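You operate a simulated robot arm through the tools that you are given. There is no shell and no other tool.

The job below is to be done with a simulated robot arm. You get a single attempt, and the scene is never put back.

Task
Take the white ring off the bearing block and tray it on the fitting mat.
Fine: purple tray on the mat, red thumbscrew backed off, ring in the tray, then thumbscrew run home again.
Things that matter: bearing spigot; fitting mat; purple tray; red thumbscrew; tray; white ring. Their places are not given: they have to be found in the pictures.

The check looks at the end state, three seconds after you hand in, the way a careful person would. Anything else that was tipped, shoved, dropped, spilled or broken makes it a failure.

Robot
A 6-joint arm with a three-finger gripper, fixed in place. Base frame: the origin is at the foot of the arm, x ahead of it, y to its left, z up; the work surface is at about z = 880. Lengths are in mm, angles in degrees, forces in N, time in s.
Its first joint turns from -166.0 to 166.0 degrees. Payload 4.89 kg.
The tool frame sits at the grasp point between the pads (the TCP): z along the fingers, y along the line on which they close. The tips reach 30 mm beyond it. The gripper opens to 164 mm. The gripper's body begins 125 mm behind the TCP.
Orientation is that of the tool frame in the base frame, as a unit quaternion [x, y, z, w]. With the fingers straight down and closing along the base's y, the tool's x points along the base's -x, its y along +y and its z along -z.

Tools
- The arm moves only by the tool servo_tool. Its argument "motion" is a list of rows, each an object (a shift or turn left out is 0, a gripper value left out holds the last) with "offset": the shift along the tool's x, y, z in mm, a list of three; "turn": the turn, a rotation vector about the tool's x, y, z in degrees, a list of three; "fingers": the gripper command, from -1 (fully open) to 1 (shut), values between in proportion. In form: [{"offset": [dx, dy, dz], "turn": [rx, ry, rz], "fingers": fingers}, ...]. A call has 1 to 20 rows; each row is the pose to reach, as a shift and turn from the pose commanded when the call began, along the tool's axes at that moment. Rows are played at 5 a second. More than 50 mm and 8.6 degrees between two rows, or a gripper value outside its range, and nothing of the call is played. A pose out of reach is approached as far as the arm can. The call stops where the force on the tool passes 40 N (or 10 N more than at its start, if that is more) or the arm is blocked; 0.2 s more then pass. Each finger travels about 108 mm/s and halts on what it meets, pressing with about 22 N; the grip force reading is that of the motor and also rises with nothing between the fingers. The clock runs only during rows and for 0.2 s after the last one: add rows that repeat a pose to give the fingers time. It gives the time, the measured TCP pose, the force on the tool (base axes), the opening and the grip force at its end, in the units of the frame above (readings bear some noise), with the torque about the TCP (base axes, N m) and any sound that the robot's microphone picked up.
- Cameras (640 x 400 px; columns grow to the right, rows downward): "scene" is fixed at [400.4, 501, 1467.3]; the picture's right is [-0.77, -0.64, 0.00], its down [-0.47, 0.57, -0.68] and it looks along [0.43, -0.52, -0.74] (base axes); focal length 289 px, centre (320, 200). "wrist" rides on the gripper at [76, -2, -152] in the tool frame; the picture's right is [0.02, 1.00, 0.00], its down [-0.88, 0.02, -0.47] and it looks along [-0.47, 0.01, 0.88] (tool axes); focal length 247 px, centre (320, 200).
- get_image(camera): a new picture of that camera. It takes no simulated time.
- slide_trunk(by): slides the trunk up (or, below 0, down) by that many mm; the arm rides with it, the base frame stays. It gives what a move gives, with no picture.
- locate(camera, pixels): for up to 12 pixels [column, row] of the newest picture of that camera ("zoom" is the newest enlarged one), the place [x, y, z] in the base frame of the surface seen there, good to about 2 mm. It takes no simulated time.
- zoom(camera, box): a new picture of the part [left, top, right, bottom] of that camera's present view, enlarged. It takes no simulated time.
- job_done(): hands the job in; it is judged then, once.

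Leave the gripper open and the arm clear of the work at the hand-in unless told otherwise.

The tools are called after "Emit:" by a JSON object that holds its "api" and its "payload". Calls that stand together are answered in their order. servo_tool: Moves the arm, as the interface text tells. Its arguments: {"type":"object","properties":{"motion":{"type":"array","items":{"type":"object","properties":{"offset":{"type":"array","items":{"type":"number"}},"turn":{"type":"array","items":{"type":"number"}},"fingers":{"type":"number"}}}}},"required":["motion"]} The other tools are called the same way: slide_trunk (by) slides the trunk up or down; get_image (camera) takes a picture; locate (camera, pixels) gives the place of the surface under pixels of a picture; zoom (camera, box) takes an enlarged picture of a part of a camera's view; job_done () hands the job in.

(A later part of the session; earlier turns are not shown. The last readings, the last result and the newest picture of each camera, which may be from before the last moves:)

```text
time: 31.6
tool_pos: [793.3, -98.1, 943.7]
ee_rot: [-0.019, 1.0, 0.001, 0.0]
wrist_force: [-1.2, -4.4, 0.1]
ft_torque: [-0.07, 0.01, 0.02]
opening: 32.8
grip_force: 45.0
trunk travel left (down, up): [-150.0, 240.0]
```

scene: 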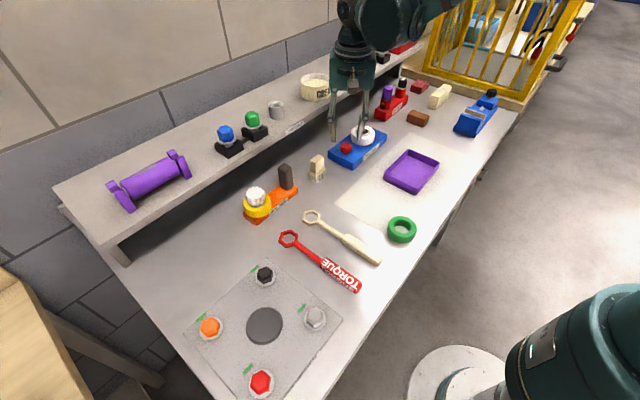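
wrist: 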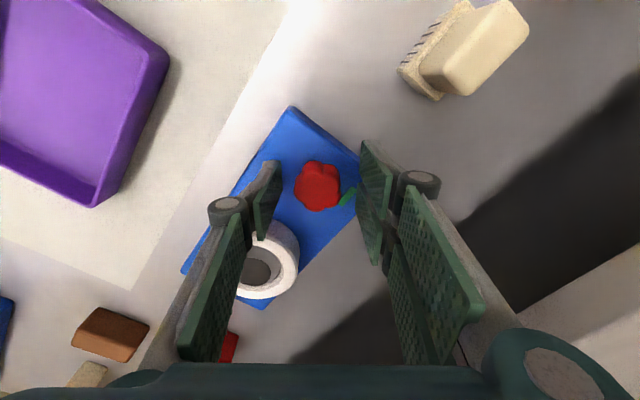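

Loads are near zero now. Next backing-off segment: 40° more counter-clockwise, rising 0.2 mm to follow the thread.

Emit:
{"api": "servo_tool", "payload": {"motion": [{"offset": [-0.24, 0.02, -0.05], "turn": [0, 0, -8]}, {"offset": [-0.47, 0.07, -0.1], "turn": [0, 0, -16]}, {"offset": [-0.69, 0.15, -0.15], "turn": [0, 0, -24]}, {"offset": [-0.9, 0.26, -0.2], "turn": [0, 0, -32]}, {"offset": [-1.09, 0.4, -0.25], "turn": [0, 0, -40]}]}}

Emit:
{"api": "zoom", "payload": {"camera": "wrist", "box": [240, 120, 400, 240]}}

Emit:
{"api": "zoom", "payload": {"camera": "scene", "box": [310, 115, 400, 175]}}

```text
time: 32.8
tool_pos: [794.2, -98.9, 944.8]
ee_rot: [-0.359, 0.933, 0.0, 0.0]
wrist_force: [-22.4, -6.2, -29.6]
ft_torque: [-0.2, 0.76, 0.01]
opening: 33.0
grip_force: 44.4
trunk travel left (down, up): [-150.0, 240.0]
```

```text
3.33 times, centred on (320, 180) of wrist
```

zoom: 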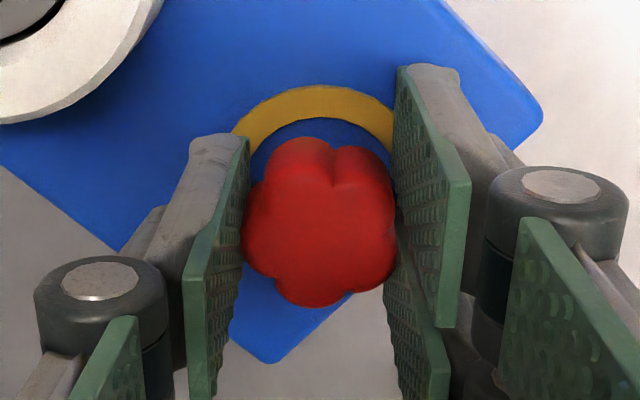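

```text
6.67 times, centred on (355, 145) of scene
```

zoom: 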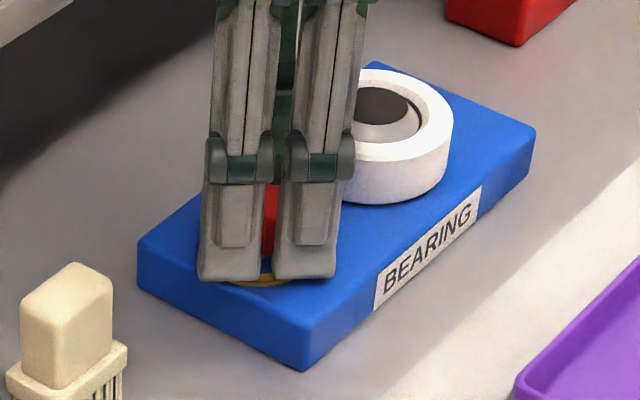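

96° turned so far. The amber arc appears to be a circle round the head. I release the head, and lift clear to see the whole indicator and any rise of the head.

Emit:
{"api": "servo_tool", "payload": {"motion": [{"offset": [0, 0, 0], "fingers": 0.5}, {"offset": [0, 0, 0], "fingers": 0.3}, {"offset": [0, 0, 0], "fingers": 0.27}, {"offset": [0, 0, -15]}, {"offset": [0, 0, -40]}, {"offset": [0, 0, -56]}, {"offset": [0, 0, -56]}]}}

Emit:
{"api": "zoom", "payload": {"camera": "wrist", "box": [240, 100, 400, 220]}}

Emit:
{"api": "zoom", "payload": {"camera": "scene", "box": [310, 115, 400, 175]}}

```text
time: 34.4
tool_pos: [794.2, -99.8, 1001.3]
ee_rot: [-0.359, 0.933, 0.0, 0.0]
wrist_force: [0.0, 0.5, -0.1]
ft_torque: [-0.02, -0.04, 0.01]
opening: 59.9
grip_force: 0.1
trunk travel left (down, up): [-150.0, 240.0]
```

```text
3.33 times, centred on (320, 160) of wrist
```

zoom: 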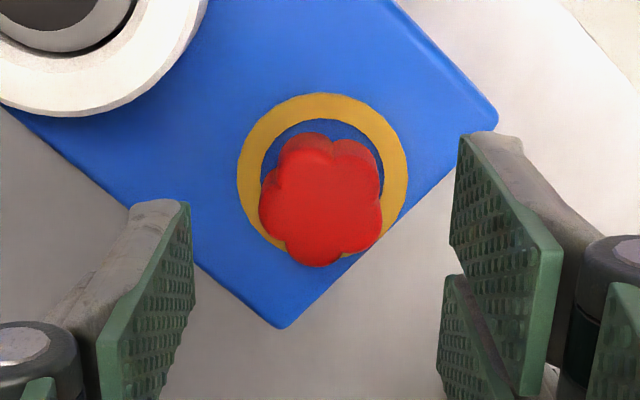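

```text
6.67 times, centred on (355, 145) of scene
```

zoom: 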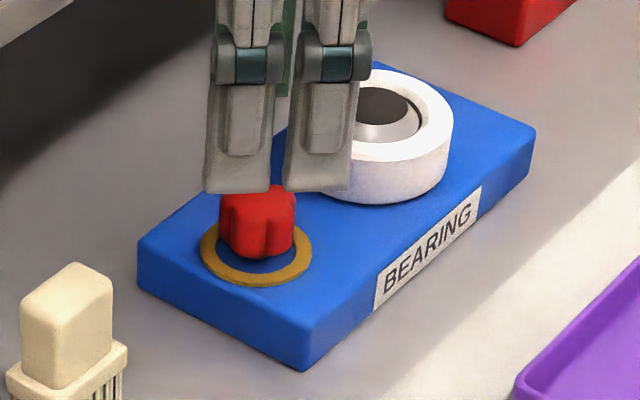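

There is now a full amber ring round the head, instead of the green home bar. I check the head's height and place, plus the ring and spigot.

Emit:
{"api": "locate", "payload": {"camera": "zoom", "pixels": [[262, 210], [258, 200], [255, 265], [260, 225], [400, 175], [385, 100], [440, 140], [350, 165], [260, 250], [395, 120]]}}

Emit:
{"api": "get_image", "payload": {"camera": "wrist"}}

```text
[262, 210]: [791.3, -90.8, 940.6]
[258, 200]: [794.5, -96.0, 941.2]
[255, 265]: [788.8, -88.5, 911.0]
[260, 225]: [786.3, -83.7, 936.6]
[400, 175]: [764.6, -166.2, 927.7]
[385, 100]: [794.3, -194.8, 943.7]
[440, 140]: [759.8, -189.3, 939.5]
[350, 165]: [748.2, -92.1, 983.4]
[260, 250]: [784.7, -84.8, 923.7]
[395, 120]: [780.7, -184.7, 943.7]
```

```text
taken
```

wrist: 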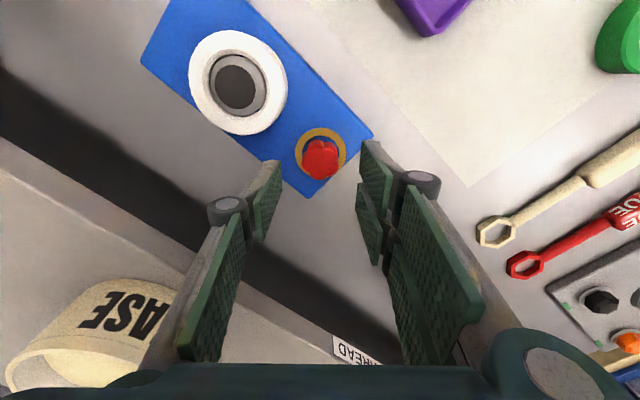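

The head hardly rises, so I'll keep z constant in further turns. To be sure it's properly backed off I'll do a second stroke: turn the free tool back +72° (clockwise) at this height so a lobe again faces the same pad, and recentre at about (792.9, -98.3).

Emit:
{"api": "servo_tool", "payload": {"motion": [{"offset": [0.65, 1.67, 0], "turn": [0, 0, 8]}, {"offset": [0.65, 1.67, 0], "turn": [0, 0, 16]}, {"offset": [0.65, 1.67, 0], "turn": [0, 0, 24]}, {"offset": [0.65, 1.67, 0], "turn": [0, 0, 32]}, {"offset": [0.65, 1.67, 0], "turn": [0, 0, 40]}, {"offset": [0.65, 1.67, 0], "turn": [0, 0, 48]}, {"offset": [0.65, 1.67, 0], "turn": [0, 0, 56]}, {"offset": [0.65, 1.67, 0], "turn": [0, 0, 64]}, {"offset": [0.65, 1.67, 0], "turn": [0, 0, 72]}, {"offset": [0.65, 1.67, 0], "turn": [0, 0, 72]}, {"offset": [0.65, 1.67, 20], "turn": [0, 0, 72]}, {"offset": [0.65, 1.67, 40], "turn": [0, 0, 72]}, {"offset": [0.65, 1.67, 56], "turn": [0, 0, 72], "fingers": 0.4}, {"offset": [0.65, 1.67, 56], "turn": [0, 0, 72], "fingers": 0.4}]}}

Emit:
{"api": "zoom", "payload": {"camera": "wrist", "box": [240, 120, 400, 240]}}

```text
time: 37.4
tool_pos: [791.6, -95.9, 944.2]
ee_rot: [0.259, 0.966, 0.0, 0.0]
wrist_force: [0.2, -0.1, -0.6]
ft_torque: [0.04, 0.03, 0.02]
opening: 49.3
grip_force: 0.1
trunk travel left (down, up): [-150.0, 240.0]
```

```text
3.33 times, centred on (320, 180) of wrist
```

zoom: 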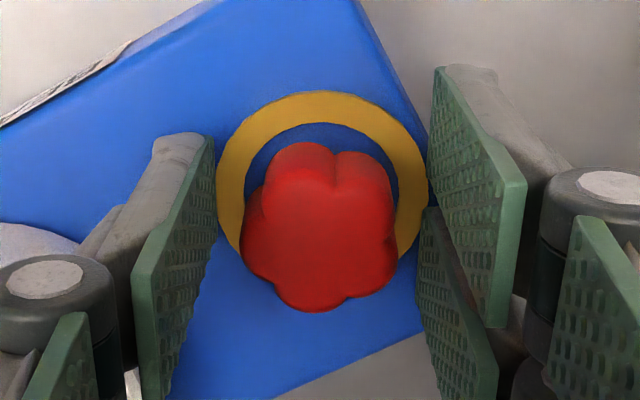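

The head lies within half a millimetre of the centre between the pads. I close gently (command ~0.603, just at contact) and turn 40° counter-clockwise keeping z constant.

Emit:
{"api": "servo_tool", "payload": {"motion": [{"offset": [0, -0.4, 0], "fingers": 0.5}, {"offset": [0, -0.4, 0], "fingers": 0.605}, {"offset": [0, -0.4, 0], "fingers": 0.605}]}}

```text
time: 38.2
tool_pos: [791.1, -96.4, 943.3]
ee_rot: [0.258, 0.966, 0.0, 0.0]
wrist_force: [2.8, 3.5, -1.1]
ft_torque: [0.06, -0.03, 0.0]
opening: 34.4
grip_force: 2.4
trunk travel left (down, up): [-150.0, 240.0]
```

Light contact (2.4 N). I squeeze a touch more.

Emit:
{"api": "servo_tool", "payload": {"motion": [{"offset": [0, -0.2, 0], "fingers": 0.615}, {"offset": [0, -0.2, 0], "fingers": 0.615}]}}

```text
time: 38.8
tool_pos: [791.4, -97.6, 942.9]
ee_rot: [0.259, 0.966, 0.0, 0.0]
wrist_force: [2.6, 6.3, -3.8]
ft_torque: [0.15, -0.02, 0.07]
opening: 34.5
grip_force: 3.5
trunk travel left (down, up): [-150.0, 240.0]
```

Light and balanced enough. I turn 40° counter-clockwise with this light grip.

Emit:
{"api": "servo_tool", "payload": {"motion": [{"offset": [-0.13, 0.1, 0], "turn": [0, 0, -8], "fingers": 0.625}, {"offset": [-0.25, 0.1, 0], "turn": [0, 0, -16]}, {"offset": [-0.37, 0.15, 0], "turn": [0, 0, -24]}, {"offset": [-0.48, 0.2, 0], "turn": [0, 0, -32]}, {"offset": [-0.58, 0.3, 0], "turn": [0, 0, -40]}]}}

Emit:
{"api": "zoom", "payload": {"camera": "wrist", "box": [240, 120, 400, 240]}}

```text
time: 40.0
tool_pos: [791.6, -98.2, 944.0]
ee_rot: [-0.089, 0.996, 0.0, -0.002]
wrist_force: [-25.3, 2.7, -23.5]
ft_torque: [0.17, 1.09, 0.02]
opening: 32.9
grip_force: 45.4
trunk travel left (down, up): [-150.0, 240.0]
```

```text
3.33 times, centred on (320, 180) of wrist
```

zoom: 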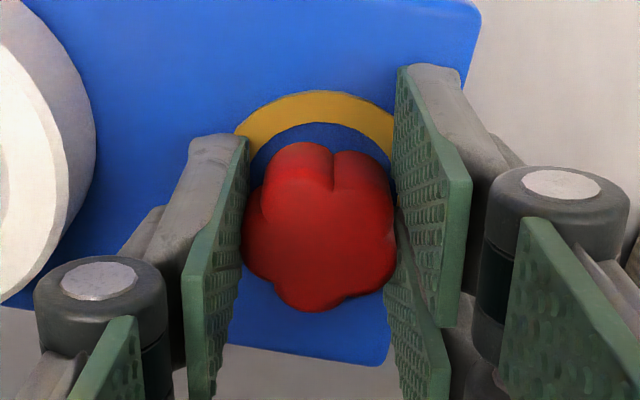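

Following well; amber persists. Load -25 N in x, -24 N in z; I ease 0.8 mm to -x and 0.5 mm down, then continue 40° more.

Emit:
{"api": "servo_tool", "payload": {"motion": [{"offset": [0.8, 0.1, 0.5]}, {"offset": [0.8, 0.1, 0.5]}]}}

```text
time: 40.6
tool_pos: [792.3, -99.3, 945.4]
ee_rot: [-0.088, 0.996, 0.0, 0.0]
wrist_force: [-25.0, 2.0, -18.2]
ft_torque: [0.11, 0.88, 0.02]
opening: 33.0
grip_force: 45.4
trunk travel left (down, up): [-150.0, 240.0]
```

Still pulling; I momentarily open and close again on the spot to reset the load, shifted 1 mm more toward -x.

Emit:
{"api": "servo_tool", "payload": {"motion": [{"offset": [0.5, 0, 0.2], "fingers": 0.5}, {"offset": [0.5, 0, 0.2], "fingers": 0.45}, {"offset": [0.5, 0, 0.2], "fingers": 0.45}, {"offset": [0.5, 0, 0.2], "fingers": 0.45}]}}

Emit:
{"api": "zoom", "payload": {"camera": "wrist", "box": [240, 120, 400, 240]}}

```text
time: 41.6
tool_pos: [791.9, -98.2, 944.0]
ee_rot: [-0.087, 0.996, 0.0, 0.001]
wrist_force: [0.5, -0.3, -0.2]
ft_torque: [0.01, -0.01, -0.04]
opening: 44.9
grip_force: 0.1
trunk travel left (down, up): [-150.0, 240.0]
```

```text
3.33 times, centred on (320, 180) of wrist
```

zoom: 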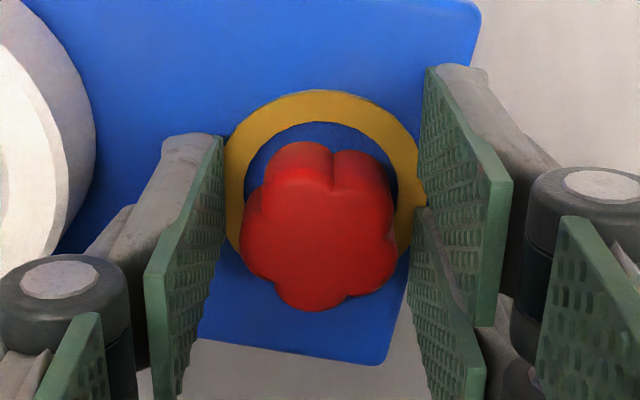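

The head is ~0.7 mm toward tool -y. I'll close, turn 64° counter-clockwise and release, all in one go so the load has no time to build.

Emit:
{"api": "servo_tool", "payload": {"motion": [{"offset": [0, -0.7, 0], "fingers": 0.6}, {"offset": [0, -0.7, 0], "fingers": 0.63}, {"offset": [0, -0.7, 0], "fingers": 0.63}, {"offset": [-0.13, -0.7, 0], "turn": [0, 0, -8]}, {"offset": [-0.25, -0.67, 0], "turn": [0, 0, -16]}, {"offset": [-0.37, -0.62, 0], "turn": [0, 0, -24]}, {"offset": [-0.48, -0.56, 0], "turn": [0, 0, -32]}, {"offset": [-0.58, -0.49, 0], "turn": [0, 0, -40]}, {"offset": [-0.67, -0.4, 0], "turn": [0, 0, -48]}, {"offset": [-0.75, -0.3, 0], "turn": [0, 0, -56]}, {"offset": [-0.81, -0.2, 0], "turn": [0, 0, -64]}, {"offset": [-0.81, -0.2, 0], "turn": [0, 0, -64], "fingers": 0.5}, {"offset": [-0.81, -0.2, 0], "turn": [0, 0, -64], "fingers": 0.4}]}}

Emit:
{"api": "zoom", "payload": {"camera": "wrist", "box": [240, 120, 400, 240]}}

```text
time: 44.4
tool_pos: [792.7, -97.8, 943.7]
ee_rot: [-0.603, 0.798, 0.0, 0.0]
wrist_force: [-0.3, -0.5, 0.1]
ft_torque: [-0.03, 0.01, -0.02]
opening: 49.2
grip_force: 0.0
trunk travel left (down, up): [-150.0, 240.0]
```

```text
3.33 times, centred on (320, 180) of wrist
```

zoom: 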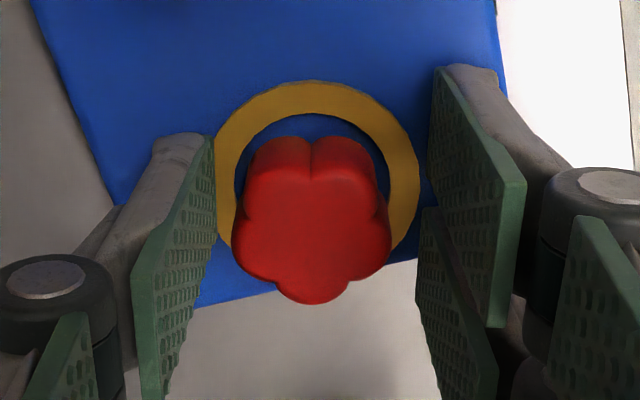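

This time the head did not follow all the way: its lobe now sits 54° behind the fingers, so it either reached its backed-off stop (about 145° from home) or slipped. I rise and look at it from a little higher.

Emit:
{"api": "servo_tool", "payload": {"motion": [{"offset": [0, 0, -15], "fingers": 0.27}, {"offset": [0, 0, -40]}, {"offset": [0, 0, -56], "turn": [0, 0, 8]}, {"offset": [0, 0, -56], "turn": [0, 0, 16]}, {"offset": [0, 0, -56], "turn": [0, 0, 24]}, {"offset": [0, 0, -56], "turn": [0, 0, 32]}, {"offset": [0, 0, -56], "turn": [0, 0, 40]}, {"offset": [0, 0, -56], "turn": [0, 0, 48]}, {"offset": [0, 0, -56], "turn": [0, 0, 54]}, {"offset": [0, 0, -56], "turn": [0, 0, 54]}]}}

Emit:
{"api": "zoom", "payload": {"camera": "wrist", "box": [240, 100, 400, 220]}}

Emit:
{"api": "zoom", "payload": {"camera": "scene", "box": [310, 115, 400, 175]}}

```text
time: 46.6
tool_pos: [794.1, -98.6, 1000.1]
ee_rot: [-0.173, 0.985, 0.0, 0.001]
wrist_force: [-0.1, 0.1, -0.2]
ft_torque: [-0.01, -0.01, 0.02]
opening: 59.6
grip_force: 0.1
trunk travel left (down, up): [-150.0, 240.0]
```

```text
3.33 times, centred on (320, 160) of wrist
```

zoom: 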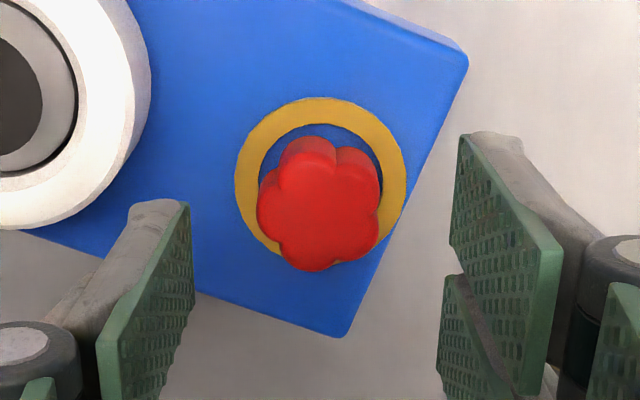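

```text
6.67 times, centred on (355, 145) of scene
```

zoom: 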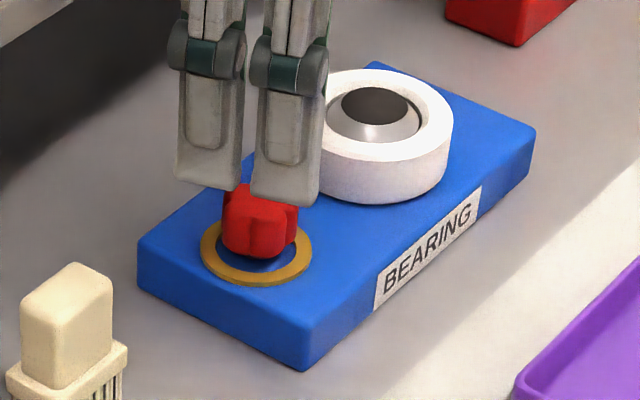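

Amber ring still there. I'll descend and grip again (lobe faces the left pad), shifted -0.8 mm in tool y, then try 16° further and read the torque to see if it's at a stop.

Emit:
{"api": "servo_tool", "payload": {"motion": [{"offset": [0, -0.8, 20]}, {"offset": [0, -0.8, 40]}, {"offset": [0, -0.8, 56], "fingers": 0.4}, {"offset": [0, -0.8, 56], "fingers": 0.5}, {"offset": [0, -0.8, 56], "fingers": 0.63}, {"offset": [0, -0.8, 56], "fingers": 0.63}, {"offset": [-0.13, -0.8, 56], "turn": [0, 0, -8]}, {"offset": [-0.25, -0.77, 56], "turn": [0, 0, -16]}]}}

Emit:
{"api": "zoom", "payload": {"camera": "wrist", "box": [240, 120, 400, 240]}}

```text
time: 48.4
tool_pos: [793.5, -99.6, 943.4]
ee_rot: [-0.31, 0.951, 0.0, 0.001]
wrist_force: [-5.2, 3.3, 6.9]
ft_torque: [0.17, 0.17, 0.0]
opening: 33.1
grip_force: 45.0
trunk travel left (down, up): [-150.0, 240.0]
```

```text
3.33 times, centred on (320, 180) of wrist
```

zoom: 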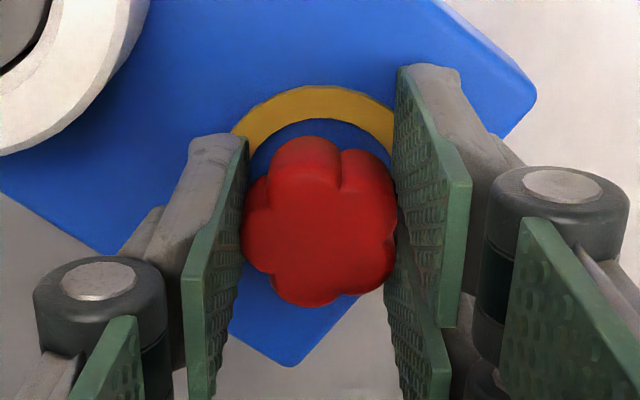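

The head followed freely (no torque), so no stop here; it likely coasted a bit when I released it while still moving. I continue 48° more, then pause before releasing so that it stays put.

Emit:
{"api": "servo_tool", "payload": {"motion": [{"offset": [-0.13, 0, 0], "turn": [0, 0, -8]}, {"offset": [-0.25, 0.03, 0], "turn": [0, 0, -16]}, {"offset": [-0.37, 0.08, 0], "turn": [0, 0, -24]}, {"offset": [-0.48, 0.14, 0], "turn": [0, 0, -32]}, {"offset": [-0.58, 0.21, 0], "turn": [0, 0, -40]}, {"offset": [-0.67, 0.3, 0], "turn": [0, 0, -48]}, {"offset": [-0.67, 0.3, 0], "turn": [0, 0, -48]}, {"offset": [-0.67, 0.3, 0], "turn": [0, 0, -48]}]}}

Emit:
{"api": "zoom", "payload": {"camera": "wrist", "box": [240, 120, 400, 240]}}

```text
time: 50.2
tool_pos: [794.8, -98.9, 944.7]
ee_rot: [-0.67, 0.742, 0.0, -0.001]
wrist_force: [24.0, -17.4, 18.0]
ft_torque: [-0.6, -0.81, -0.02]
opening: 33.2
grip_force: 44.6
trunk travel left (down, up): [-150.0, 240.0]
```

```text
3.33 times, centred on (320, 180) of wrist
```

zoom: 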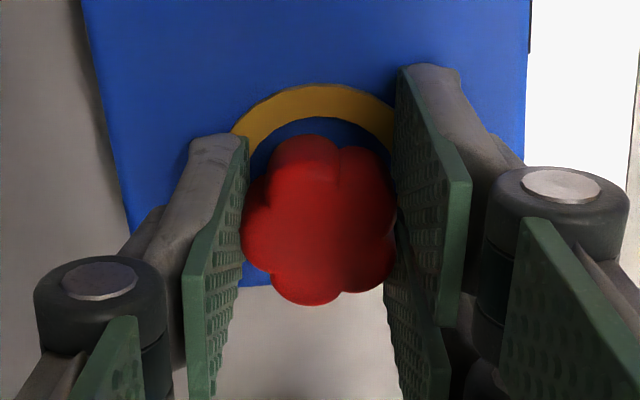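

It followed again. Now I release with the tool at rest, rise, and check the head's angle against the indicator.

Emit:
{"api": "servo_tool", "payload": {"motion": [{"offset": [0, 0, 0], "fingers": 0.58}, {"offset": [0, 0, 0], "fingers": 0.5}, {"offset": [0, 0, 0], "fingers": 0.4}, {"offset": [0, 0, 0], "fingers": 0.27}, {"offset": [0, 0, -15]}, {"offset": [0, 0, -40]}, {"offset": [0, 0, -60]}, {"offset": [0, 0, -60]}]}}

Emit:
{"api": "zoom", "payload": {"camera": "wrist", "box": [240, 100, 400, 220]}}

Emit:
{"api": "get_image", "payload": {"camera": "wrist"}}

```text
time: 52.0
tool_pos: [793.6, -99.2, 1003.4]
ee_rot: [-0.669, 0.743, 0.0, 0.0]
wrist_force: [-0.1, 0.9, 0.5]
ft_torque: [-0.02, -0.06, 0.0]
opening: 60.0
grip_force: 0.1
trunk travel left (down, up): [-150.0, 240.0]
```

```text
3.33 times, centred on (320, 160) of wrist
```

zoom: 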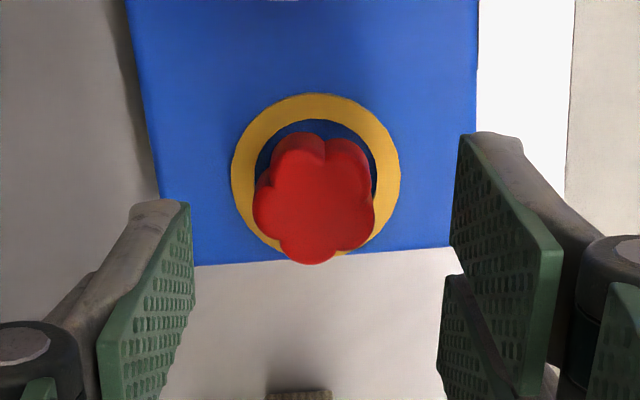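

```text
taken
```

wrist: 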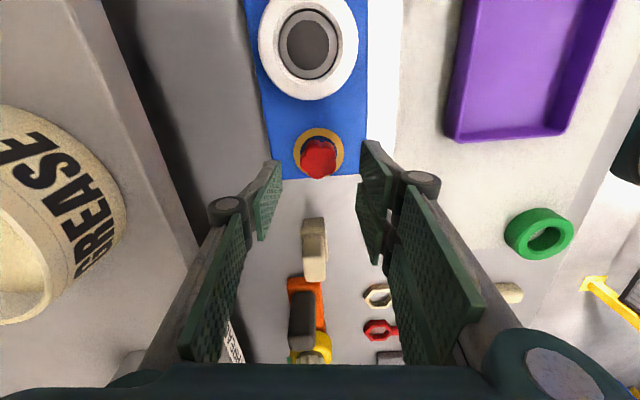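

The screw is backed off well over half a turn. Next the ring. I turn the tool back +84° (closing along y) while moving at height to above the ring at about (794.5, -187), opening the fingers to ~92 mm.

Emit:
{"api": "servo_tool", "payload": {"motion": [{"offset": [8, -1, 0], "turn": [0, 0, 8]}, {"offset": [16, -2, 0], "turn": [0, 0, 16]}, {"offset": [24, -3, 0], "turn": [0, 0, 24]}, {"offset": [32, -4, 0], "turn": [0, 0, 32]}, {"offset": [40, -5, 0], "turn": [0, 0, 40], "fingers": 0.2}, {"offset": [48, -6, 0], "turn": [0, 0, 48], "fingers": 0.1}, {"offset": [56, -7, 0], "turn": [0, 0, 56], "fingers": 0.0}, {"offset": [64, -8, 0], "turn": [0, 0, 64], "fingers": -0.12}, {"offset": [74, -9, 0], "turn": [0, 0, 72], "fingers": -0.12}, {"offset": [87.4, -10, 0], "turn": [0, 0, 80], "fingers": -0.12}, {"offset": [87.4, -10, 0], "turn": [0, 0, 84], "fingers": -0.12}, {"offset": [87.4, -10, 0], "turn": [0, 0, 84], "fingers": -0.12}]}}

Emit:
{"api": "get_image", "payload": {"camera": "wrist"}}

Emit:
{"api": "zoom", "payload": {"camera": "wrist", "box": [220, 80, 420, 220]}}

```text
time: 54.6
tool_pos: [796.3, -185.2, 1004.0]
ee_rot: [0.0, 1.0, 0.0, 0.0]
wrist_force: [0.6, -0.2, -0.2]
ft_torque: [0.02, 0.03, 0.02]
opening: 91.5
grip_force: 0.1
trunk travel left (down, up): [-150.0, 240.0]
```

```text
taken
```

wrist: 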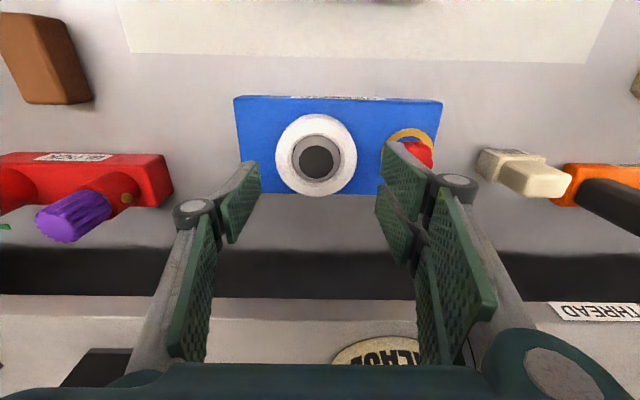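

```text
2.86 times, centred on (320, 150) of wrist
```

zoom: 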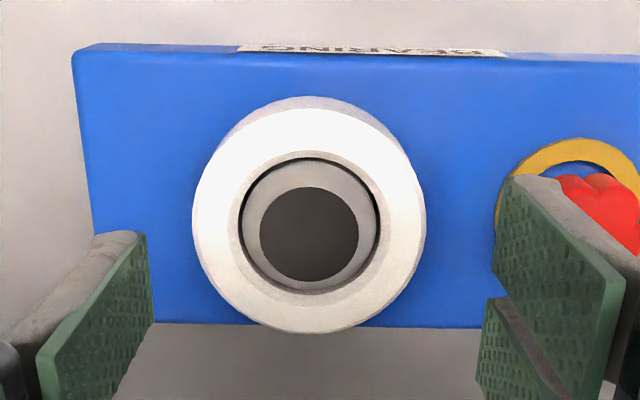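

The ring's midline (column ~309 in the enlarged view) is about 4 mm to the left of the grasp axis. I locate its edges to get the centre.

Emit:
{"api": "locate", "payload": {"camera": "zoom", "pixels": [[197, 222], [421, 222], [309, 108], [309, 328], [245, 222], [373, 222], [309, 235], [309, 165], [309, 285], [220, 150], [395, 150]]}}

```text
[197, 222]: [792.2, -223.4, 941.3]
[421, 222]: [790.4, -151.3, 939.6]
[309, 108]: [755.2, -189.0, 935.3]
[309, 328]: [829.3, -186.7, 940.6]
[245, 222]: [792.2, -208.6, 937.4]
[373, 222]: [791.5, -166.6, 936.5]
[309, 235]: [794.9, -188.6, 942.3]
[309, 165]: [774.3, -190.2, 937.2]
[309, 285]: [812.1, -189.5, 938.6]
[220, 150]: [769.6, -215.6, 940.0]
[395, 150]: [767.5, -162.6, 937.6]
```

Ring centre about (793.3, -188), outer diameter ~73 mm, top z≈940. I shift -3 mm in y, +1 mm tool x and descend to z≈944 with the fingers open at ~92 mm, then check centring.

Emit:
{"api": "servo_tool", "payload": {"motion": [{"offset": [1, -3, 0]}, {"offset": [1, -3, 20]}, {"offset": [1, -3, 40]}, {"offset": [1, -3, 53]}, {"offset": [1, -3, 60]}, {"offset": [1, -3, 60]}]}}

Emit:
{"api": "get_image", "payload": {"camera": "wrist"}}

Emit:
{"api": "zoom", "payload": {"camera": "wrist", "box": [220, 120, 420, 260]}}

```text
time: 56.0
tool_pos: [794.7, -189.9, 944.3]
ee_rot: [-0.001, 1.0, 0.0, 0.0]
wrist_force: [0.2, 0.7, -0.9]
ft_torque: [0.0, -0.01, -0.01]
opening: 91.8
grip_force: 0.1
trunk travel left (down, up): [-150.0, 240.0]
```

```text
taken
```

wrist: 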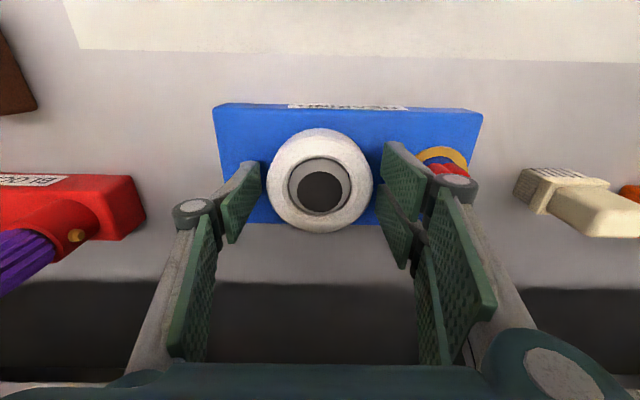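

```text
2.86 times, centred on (320, 190) of wrist
```

zoom: 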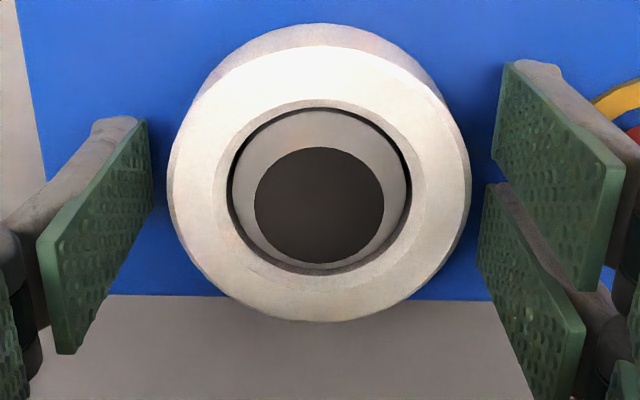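

Centred within 1 mm in y; the ring is ~2–3 mm nearer the base in x. I adjust [2.5, -0.7] and close on the ring's outside.

Emit:
{"api": "servo_tool", "payload": {"motion": [{"offset": [2.5, -0.7, 0]}, {"offset": [2.5, -0.7, 0], "fingers": 0.0}, {"offset": [2.5, -0.7, 0], "fingers": 0.15}, {"offset": [2.5, -0.7, 0], "fingers": 0.15}]}}

Emit:
{"api": "zoom", "payload": {"camera": "wrist", "box": [220, 120, 420, 260]}}

```text
time: 57.0
tool_pos: [793.1, -191.0, 943.2]
ee_rot: [0.0, 1.0, 0.0, -0.001]
wrist_force: [-0.4, -1.2, 0.5]
ft_torque: [0.03, -0.01, 0.0]
opening: 71.9
grip_force: 22.3
trunk travel left (down, up): [-150.0, 240.0]
```

```text
2.86 times, centred on (320, 190) of wrist
```

zoom: 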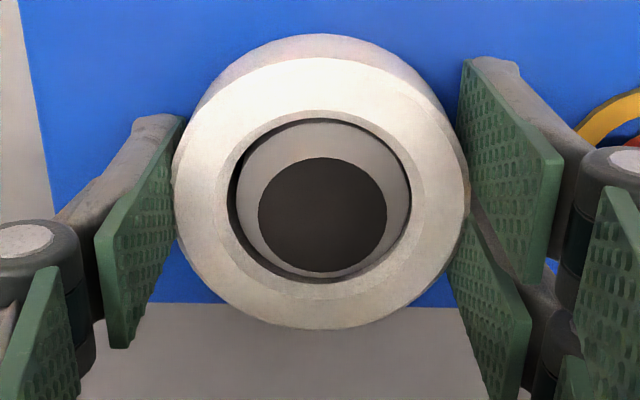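

Ring gripped at 71.9 mm, 22 N, negligible side load. I lift 3 mm very gently to test whether it's free.

Emit:
{"api": "servo_tool", "payload": {"motion": [{"offset": [0, 0, -1]}, {"offset": [0, 0, -2]}, {"offset": [0, 0, -3]}]}}

Emit:
{"api": "zoom", "payload": {"camera": "scene", "box": [310, 115, 400, 175]}}

```text
time: 57.8
tool_pos: [791.9, -189.7, 946.6]
ee_rot: [0.0, 1.0, 0.0, 0.0]
wrist_force: [0.2, 0.0, -1.8]
ft_torque: [0.02, -0.04, 0.01]
opening: 71.7
grip_force: 21.5
trunk travel left (down, up): [-150.0, 240.0]
```

```text
6.67 times, centred on (355, 145) of scene
```

zoom: 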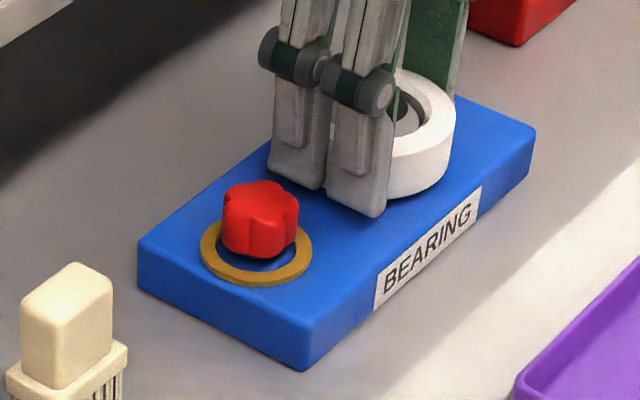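

Only the ring's weight (~2 N) is felt: it comes freely. I lift it straight up in small steps, 70 mm, to clear the spigot.

Emit:
{"api": "servo_tool", "payload": {"motion": [{"offset": [0, 0, -4]}, {"offset": [0, 0, -8]}, {"offset": [0, 0, -13]}, {"offset": [0, 0, -18]}, {"offset": [0, 0, -24]}, {"offset": [0, 0, -30]}, {"offset": [0, 0, -38]}, {"offset": [0, 0, -48]}, {"offset": [0, 0, -60]}, {"offset": [0, 0, -72]}, {"offset": [0, 0, -72]}]}}

Emit:
{"api": "get_image", "payload": {"camera": "wrist"}}

Emit:
{"api": "get_image", "payload": {"camera": "scene"}}

```text
time: 60.2
tool_pos: [790.5, -189.7, 1018.9]
ee_rot: [0.001, 1.0, 0.0, 0.0]
wrist_force: [-0.8, -0.5, -1.6]
ft_torque: [0.02, -0.02, 0.0]
opening: 72.0
grip_force: 21.7
trunk travel left (down, up): [-150.0, 240.0]
```

```text
taken
```

wrist: 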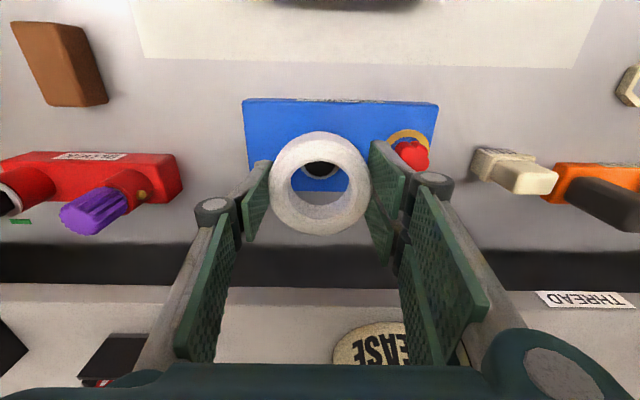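

```text
taken
```

scene: 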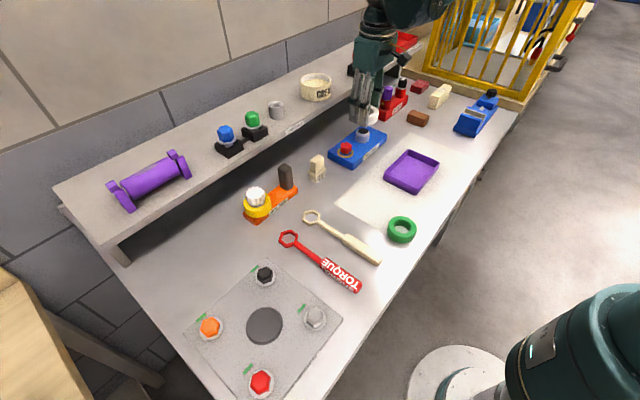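

The ring is off the spigot and held. I carry it at this height over the tray centre (601, -170).

Emit:
{"api": "servo_tool", "payload": {"motion": [{"offset": [30, 3, 0]}, {"offset": [70, 8, 0]}, {"offset": [110, 13, 0]}, {"offset": [150, 18, 0]}, {"offset": [178, 20.7, 0]}, {"offset": [190, 20.7, 0]}, {"offset": [190, 20.7, 0]}]}}

Emit:
{"api": "get_image", "payload": {"camera": "wrist"}}

Emit:
{"api": "get_image", "payload": {"camera": "scene"}}

```text
time: 61.8
tool_pos: [601.5, -168.8, 1018.4]
ee_rot: [0.0, 1.0, 0.0, 0.001]
wrist_force: [-0.1, 0.0, -1.8]
ft_torque: [0.02, -0.01, 0.03]
opening: 71.8
grip_force: 22.4
trunk travel left (down, up): [-150.0, 240.0]
```

```text
taken
```

wrist: 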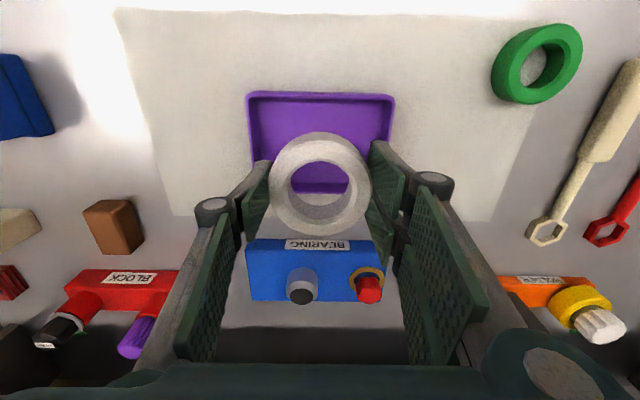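

```text
taken
```

scene: 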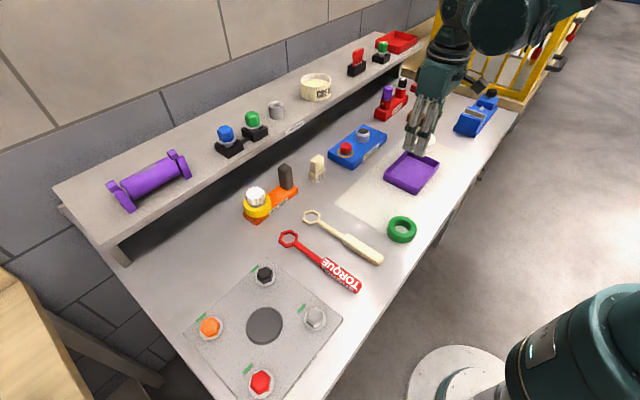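

The tray's columns 246–394 put it symmetric about the ring. I locate the tray's front and back rims to confirm x.

Emit:
{"api": "locate", "payload": {"camera": "wrist", "pixels": [[320, 94], [320, 185], [320, 115], [249, 120], [391, 120], [260, 105]]}}

Emit:
{"api": "locate", "payload": {"camera": "scene", "pixels": [[386, 178], [420, 194], [439, 164], [400, 187], [431, 178]]}}

```text
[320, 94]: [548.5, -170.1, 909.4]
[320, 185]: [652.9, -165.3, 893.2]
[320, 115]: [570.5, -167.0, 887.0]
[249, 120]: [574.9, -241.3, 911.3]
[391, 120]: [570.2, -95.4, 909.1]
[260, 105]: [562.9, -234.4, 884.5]
```

```text
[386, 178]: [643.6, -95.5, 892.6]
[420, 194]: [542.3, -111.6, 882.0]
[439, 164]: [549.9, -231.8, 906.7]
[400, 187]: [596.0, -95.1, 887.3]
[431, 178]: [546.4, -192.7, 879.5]
```

The tray centre is (601, -169): aligned. I lower the ring to just above the tray floor (TCP ≈ 921).

Emit:
{"api": "servo_tool", "payload": {"motion": [{"offset": [0, 0, 30]}, {"offset": [0, 0, 60]}, {"offset": [0, 0, 80]}, {"offset": [0, 0, 92]}, {"offset": [0, 0, 97]}, {"offset": [0, 0, 98]}, {"offset": [0, 0, 98]}]}}

Emit:
{"api": "get_image", "payload": {"camera": "wrist"}}

Emit:
{"api": "zoom", "payload": {"camera": "scene", "box": [360, 120, 480, 210]}}

```text
time: 63.4
tool_pos: [603.1, -170.3, 919.9]
ee_rot: [0.001, 1.0, 0.001, 0.0]
wrist_force: [0.3, -0.2, -1.7]
ft_torque: [0.0, -0.02, 0.0]
opening: 71.7
grip_force: 22.0
trunk travel left (down, up): [-150.0, 240.0]
```

```text
taken
```

wrist: 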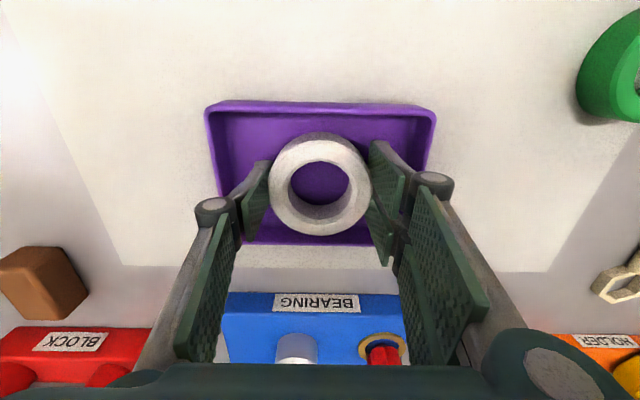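

```text
4.44 times, centred on (420, 165) of scene
```

zoom: 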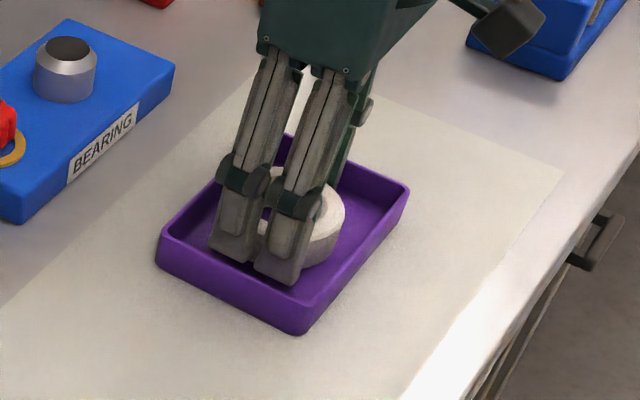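

No contact yet (only the ring's weight). I lower in half-millimetre steps until the load shifts.

Emit:
{"api": "servo_tool", "payload": {"motion": [{"offset": [0, 0, 0.7]}, {"offset": [0, 0, 1.4]}, {"offset": [0, 0, 2.0]}]}}

```text
time: 64.2
tool_pos: [602.5, -169.6, 918.6]
ee_rot: [-0.001, 1.0, 0.0, 0.0]
wrist_force: [-0.5, -0.4, -2.6]
ft_torque: [0.03, 0.0, -0.01]
opening: 71.8
grip_force: 22.0
trunk travel left (down, up): [-150.0, 240.0]
```

Emit:
{"api": "servo_tool", "payload": {"motion": [{"offset": [0, 0, 0.6]}, {"offset": [0, 0, 1.2]}, {"offset": [0, 0, 1.8]}]}}

```text
time: 65.0
tool_pos: [600.6, -169.9, 917.9]
ee_rot: [0.0, 1.0, 0.0, 0.0]
wrist_force: [3.0, -1.9, 12.9]
ft_torque: [-0.31, 0.08, 0.07]
opening: 72.0
grip_force: 21.7
trunk travel left (down, up): [-150.0, 240.0]
```

The force turned to +13 N: the ring rests on the tray floor. I open to ~92 mm (well inside the tray walls) and rise straight up.

Emit:
{"api": "servo_tool", "payload": {"motion": [{"offset": [0, 0, -0.3], "fingers": 0.05}, {"offset": [0, 0, -0.3], "fingers": -0.1}, {"offset": [0, 0, -0.3], "fingers": -0.12}, {"offset": [0, 0, -0.3], "fingers": -0.12}, {"offset": [0, 0, -12]}, {"offset": [0, 0, -30]}, {"offset": [0, 0, -60]}, {"offset": [0, 0, -88]}, {"offset": [0, 0, -88]}]}}

Emit:
{"api": "get_image", "payload": {"camera": "wrist"}}

Emit:
{"api": "zoom", "payload": {"camera": "scene", "box": [330, 110, 470, 215]}}

```text
time: 67.0
tool_pos: [601.6, -169.6, 1006.4]
ee_rot: [0.001, 1.0, 0.0, 0.0]
wrist_force: [-0.4, 0.3, 0.4]
ft_torque: [-0.02, -0.02, -0.02]
opening: 91.6
grip_force: 0.0
trunk travel left (down, up): [-150.0, 240.0]
```

```text
taken
```

wrist: 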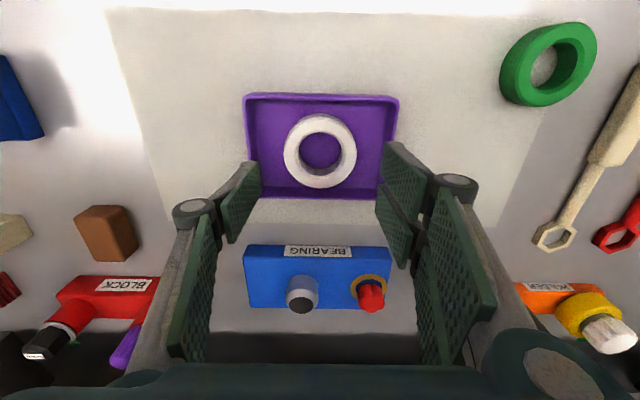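

```text
3.81 times, centred on (400, 162) of scene
```

zoom: 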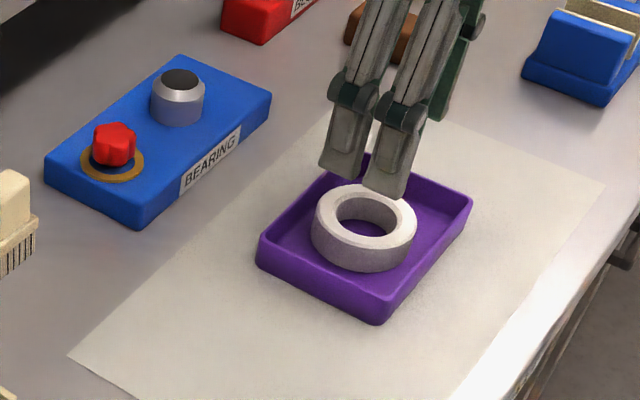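

The ring lies flat in the tray on the mat. Now back to the thumbscrew: I move at this height to above the head (793.5, -98.5) and narrow the fingers to 60 mm.

Emit:
{"api": "servo_tool", "payload": {"motion": [{"offset": [-35, 13, 0]}, {"offset": [-75, 28, 0]}, {"offset": [-115, 43, 0], "fingers": 0.1}, {"offset": [-155, 58, 0], "fingers": 0.2}, {"offset": [-182, 68, 0], "fingers": 0.27}, {"offset": [-192.5, 71.5, 0], "fingers": 0.27}, {"offset": [-192.5, 71.5, 0], "fingers": 0.27}]}}

Emit:
{"api": "zoom", "payload": {"camera": "wrist", "box": [240, 100, 400, 220]}}

Emit:
{"api": "get_image", "payload": {"camera": "wrist"}}

```text
time: 68.6
tool_pos: [795.6, -94.7, 1004.1]
ee_rot: [0.0, 1.0, 0.0, 0.001]
wrist_force: [0.6, 0.6, -0.3]
ft_torque: [0.0, 0.04, 0.0]
opening: 60.0
grip_force: 0.1
trunk travel left (down, up): [-150.0, 240.0]
```

```text
3.33 times, centred on (320, 160) of wrist
```

zoom: 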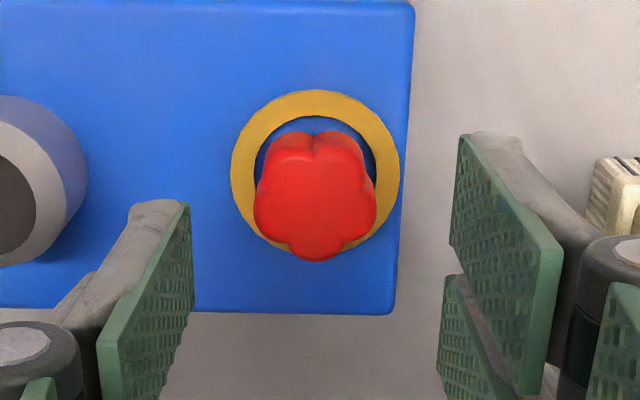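

```text
taken
```

wrist: 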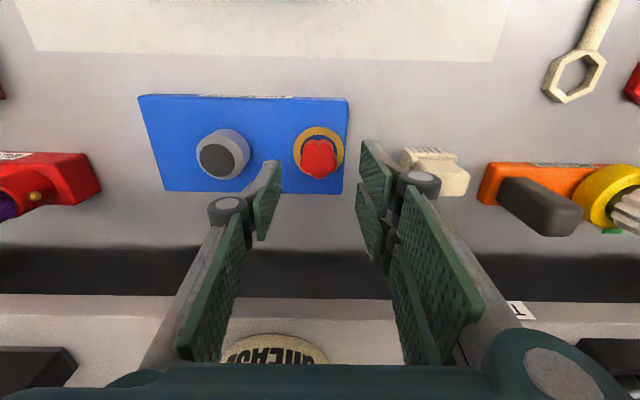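

The head shows a lobe at +x again, centre ~1.6 mm to -y of the tool. To tighten I need a clockwise stroke, so I first turn the free tool -90° (counter-clockwise) at this height, recentring by -1.6 mm in y.

Emit:
{"api": "servo_tool", "payload": {"motion": [{"offset": [0, -1.6, 0], "turn": [0, 0, -8]}, {"offset": [0, -1.6, 0], "turn": [0, 0, -16]}, {"offset": [0, -1.6, 0], "turn": [0, 0, -24]}, {"offset": [0, -1.6, 0], "turn": [0, 0, -32]}, {"offset": [0, -1.6, 0], "turn": [0, 0, -40]}, {"offset": [0, -1.6, 0], "turn": [0, 0, -48]}, {"offset": [0, -1.6, 0], "turn": [0, 0, -56]}, {"offset": [0, -1.6, 0], "turn": [0, 0, -64]}, {"offset": [0, -1.6, 0], "turn": [0, 0, -72]}, {"offset": [0, -1.6, 0], "turn": [0, 0, -80]}, {"offset": [0, -1.6, 0], "turn": [0, 0, -86]}, {"offset": [0, -1.6, 0], "turn": [0, 0, -90]}, {"offset": [0, -1.6, 20], "turn": [0, 0, -90]}, {"offset": [0, -1.6, 45], "turn": [0, 0, -90]}, {"offset": [0, -1.6, 60], "turn": [0, 0, -90], "fingers": 0.4}, {"offset": [0, -1.6, 60], "turn": [0, 0, -90], "fingers": 0.4}]}}

Emit:
{"api": "zoom", "payload": {"camera": "wrist", "box": [240, 120, 400, 240]}}

```text
time: 72.0
tool_pos: [794.2, -100.4, 943.8]
ee_rot: [-0.707, 0.707, 0.0, 0.0]
wrist_force: [0.3, 0.2, 0.4]
ft_torque: [0.02, 0.05, 0.01]
opening: 49.0
grip_force: 0.0
trunk travel left (down, up): [-150.0, 240.0]
```

```text
3.33 times, centred on (320, 180) of wrist
```

zoom: 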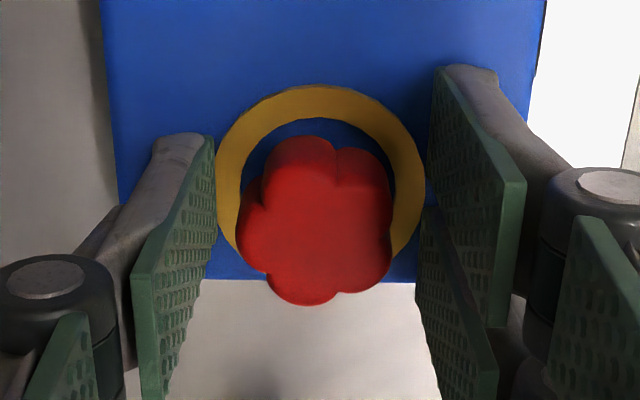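

Lobe faces the left pad; the head is ~1.5 mm toward tool -y. I correct, close, and turn +40° (clockwise), then look.

Emit:
{"api": "servo_tool", "payload": {"motion": [{"offset": [0, -1.5, 0]}, {"offset": [0, -1.5, 0], "fingers": 0.55}, {"offset": [0, -1.5, 0], "fingers": 0.63}, {"offset": [0, -1.5, 0], "fingers": 0.63}, {"offset": [0.13, -1.5, 0], "turn": [0, 0, 8]}, {"offset": [0.25, -1.47, 0], "turn": [0, 0, 16]}, {"offset": [0.37, -1.42, 0], "turn": [0, 0, 24]}, {"offset": [0.48, -1.36, 0], "turn": [0, 0, 32]}, {"offset": [0.58, -1.29, 0], "turn": [0, 0, 40]}]}}

Emit:
{"api": "zoom", "payload": {"camera": "wrist", "box": [240, 120, 400, 240]}}

```text
time: 74.0
tool_pos: [793.7, -100.0, 945.4]
ee_rot: [-0.423, 0.906, 0.0, 0.0]
wrist_force: [-28.1, 11.1, -2.3]
ft_torque: [0.44, 0.88, 0.08]
opening: 33.2
grip_force: 44.7
trunk travel left (down, up): [-150.0, 240.0]
```

```text
3.33 times, centred on (320, 180) of wrist
```

zoom: 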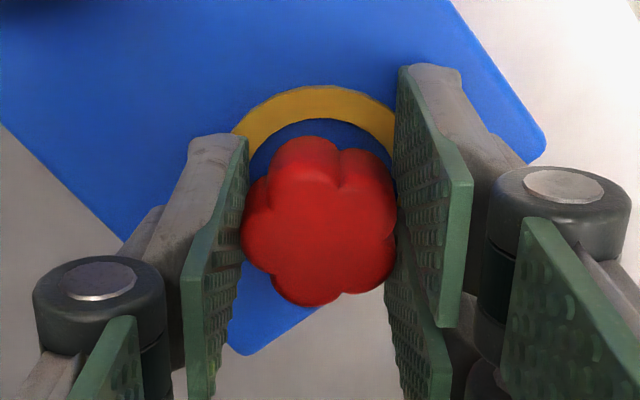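

Following. The side load (~29 N along +tool y) needs easing by 1.2 mm; then I continue clockwise 40°.

Emit:
{"api": "servo_tool", "payload": {"motion": [{"offset": [0.3, 1.2, 0.1]}, {"offset": [0.3, 1.2, 0.1]}]}}

```text
time: 74.6
tool_pos: [794.3, -99.5, 945.1]
ee_rot: [-0.423, 0.906, 0.0, 0.0]
wrist_force: [-13.7, 9.2, 7.3]
ft_torque: [0.18, 0.46, 0.02]
opening: 33.4
grip_force: 44.8
trunk travel left (down, up): [-150.0, 240.0]
```

Emit:
{"api": "servo_tool", "payload": {"motion": [{"offset": [0.3, 0.6, -0.1], "turn": [0, 0, 8]}, {"offset": [0.4, 0.65, -0.1], "turn": [0, 0, 16]}, {"offset": [0.5, 0.7, -0.1], "turn": [0, 0, 24]}, {"offset": [0.6, 0.75, -0.1], "turn": [0, 0, 32]}, {"offset": [0.7, 0.8, -0.1], "turn": [0, 0, 40]}]}}

Emit:
{"api": "zoom", "payload": {"camera": "wrist", "box": [240, 120, 400, 240]}}

```text
time: 75.8
tool_pos: [793.8, -97.8, 944.5]
ee_rot: [-0.087, 0.996, 0.0, 0.001]
wrist_force: [-1.0, 24.6, -3.4]
ft_torque: [0.78, -0.6, 0.06]
opening: 33.2
grip_force: 45.4
trunk travel left (down, up): [-150.0, 240.0]
```

```text
3.33 times, centred on (320, 180) of wrist
```

zoom: 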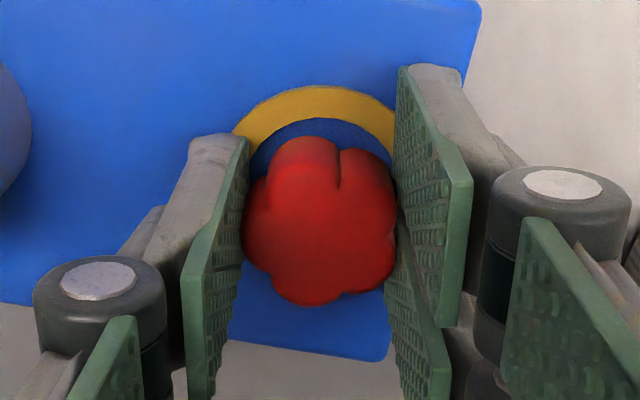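

80° run in so far, still amber. Ease +1.2 mm in tool y again, and continue 40° clockwise.

Emit:
{"api": "servo_tool", "payload": {"motion": [{"offset": [0, 1.2, 0]}, {"offset": [0.1, 1.3, 0], "turn": [0, 0, 8]}, {"offset": [0.25, 1.4, 0], "turn": [0, 0, 16]}, {"offset": [0.37, 1.5, 0], "turn": [0, 0, 24]}, {"offset": [0.48, 1.6, 0], "turn": [0, 0, 32]}, {"offset": [0.58, 1.7, 0], "turn": [0, 0, 40]}]}}

Emit:
{"api": "zoom", "payload": {"camera": "wrist", "box": [240, 120, 400, 240]}}

```text
time: 77.2
tool_pos: [792.8, -96.4, 944.9]
ee_rot: [0.259, 0.966, 0.0, 0.0]
wrist_force: [9.6, 12.2, -3.7]
ft_torque: [0.2, -0.49, 0.06]
opening: 33.4
grip_force: 45.0
trunk travel left (down, up): [-150.0, 240.0]
```

```text
3.33 times, centred on (320, 180) of wrist
```

zoom: 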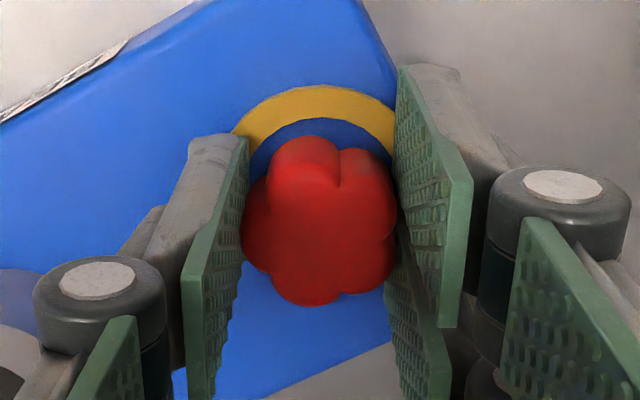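

120° in; still amber, no resistance. Another 48° clockwise, with +0.8 mm tool-y easing.

Emit:
{"api": "servo_tool", "payload": {"motion": [{"offset": [0, 0.8, 0]}, {"offset": [0.1, 0.85, 0], "turn": [0, 0, 8]}, {"offset": [0.25, 0.9, 0], "turn": [0, 0, 16]}, {"offset": [0.37, 1.0, 0], "turn": [0, 0, 24]}, {"offset": [0.48, 1.1, 0], "turn": [0, 0, 32]}, {"offset": [0.58, 1.2, 0], "turn": [0, 0, 40]}, {"offset": [0.67, 1.3, 0], "turn": [0, 0, 48]}]}}

Emit:
{"api": "zoom", "payload": {"camera": "wrist", "box": [240, 120, 400, 240]}}

```text
time: 78.8
tool_pos: [795.2, -94.6, 944.2]
ee_rot: [0.61, 0.792, 0.002, 0.001]
wrist_force: [8.5, 6.9, -4.7]
ft_torque: [0.32, -0.36, 0.05]
opening: 33.4
grip_force: 45.1
trunk travel left (down, up): [-150.0, 240.0]
stopped in row 7: the force on the tool passed its limit at 41 N (the readings are from after the stop); the commanded pose is now the measured one
```

```text
3.33 times, centred on (320, 180) of wrist
```

zoom: 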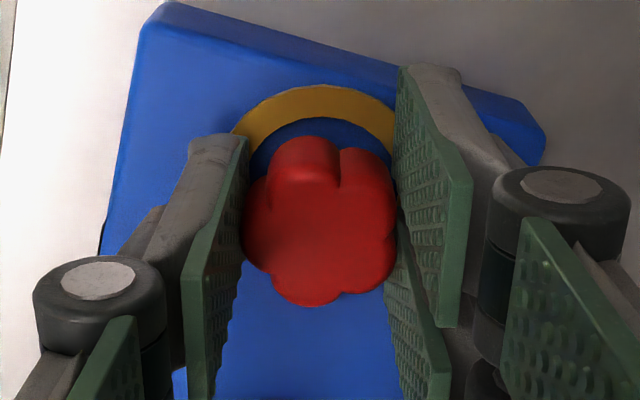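

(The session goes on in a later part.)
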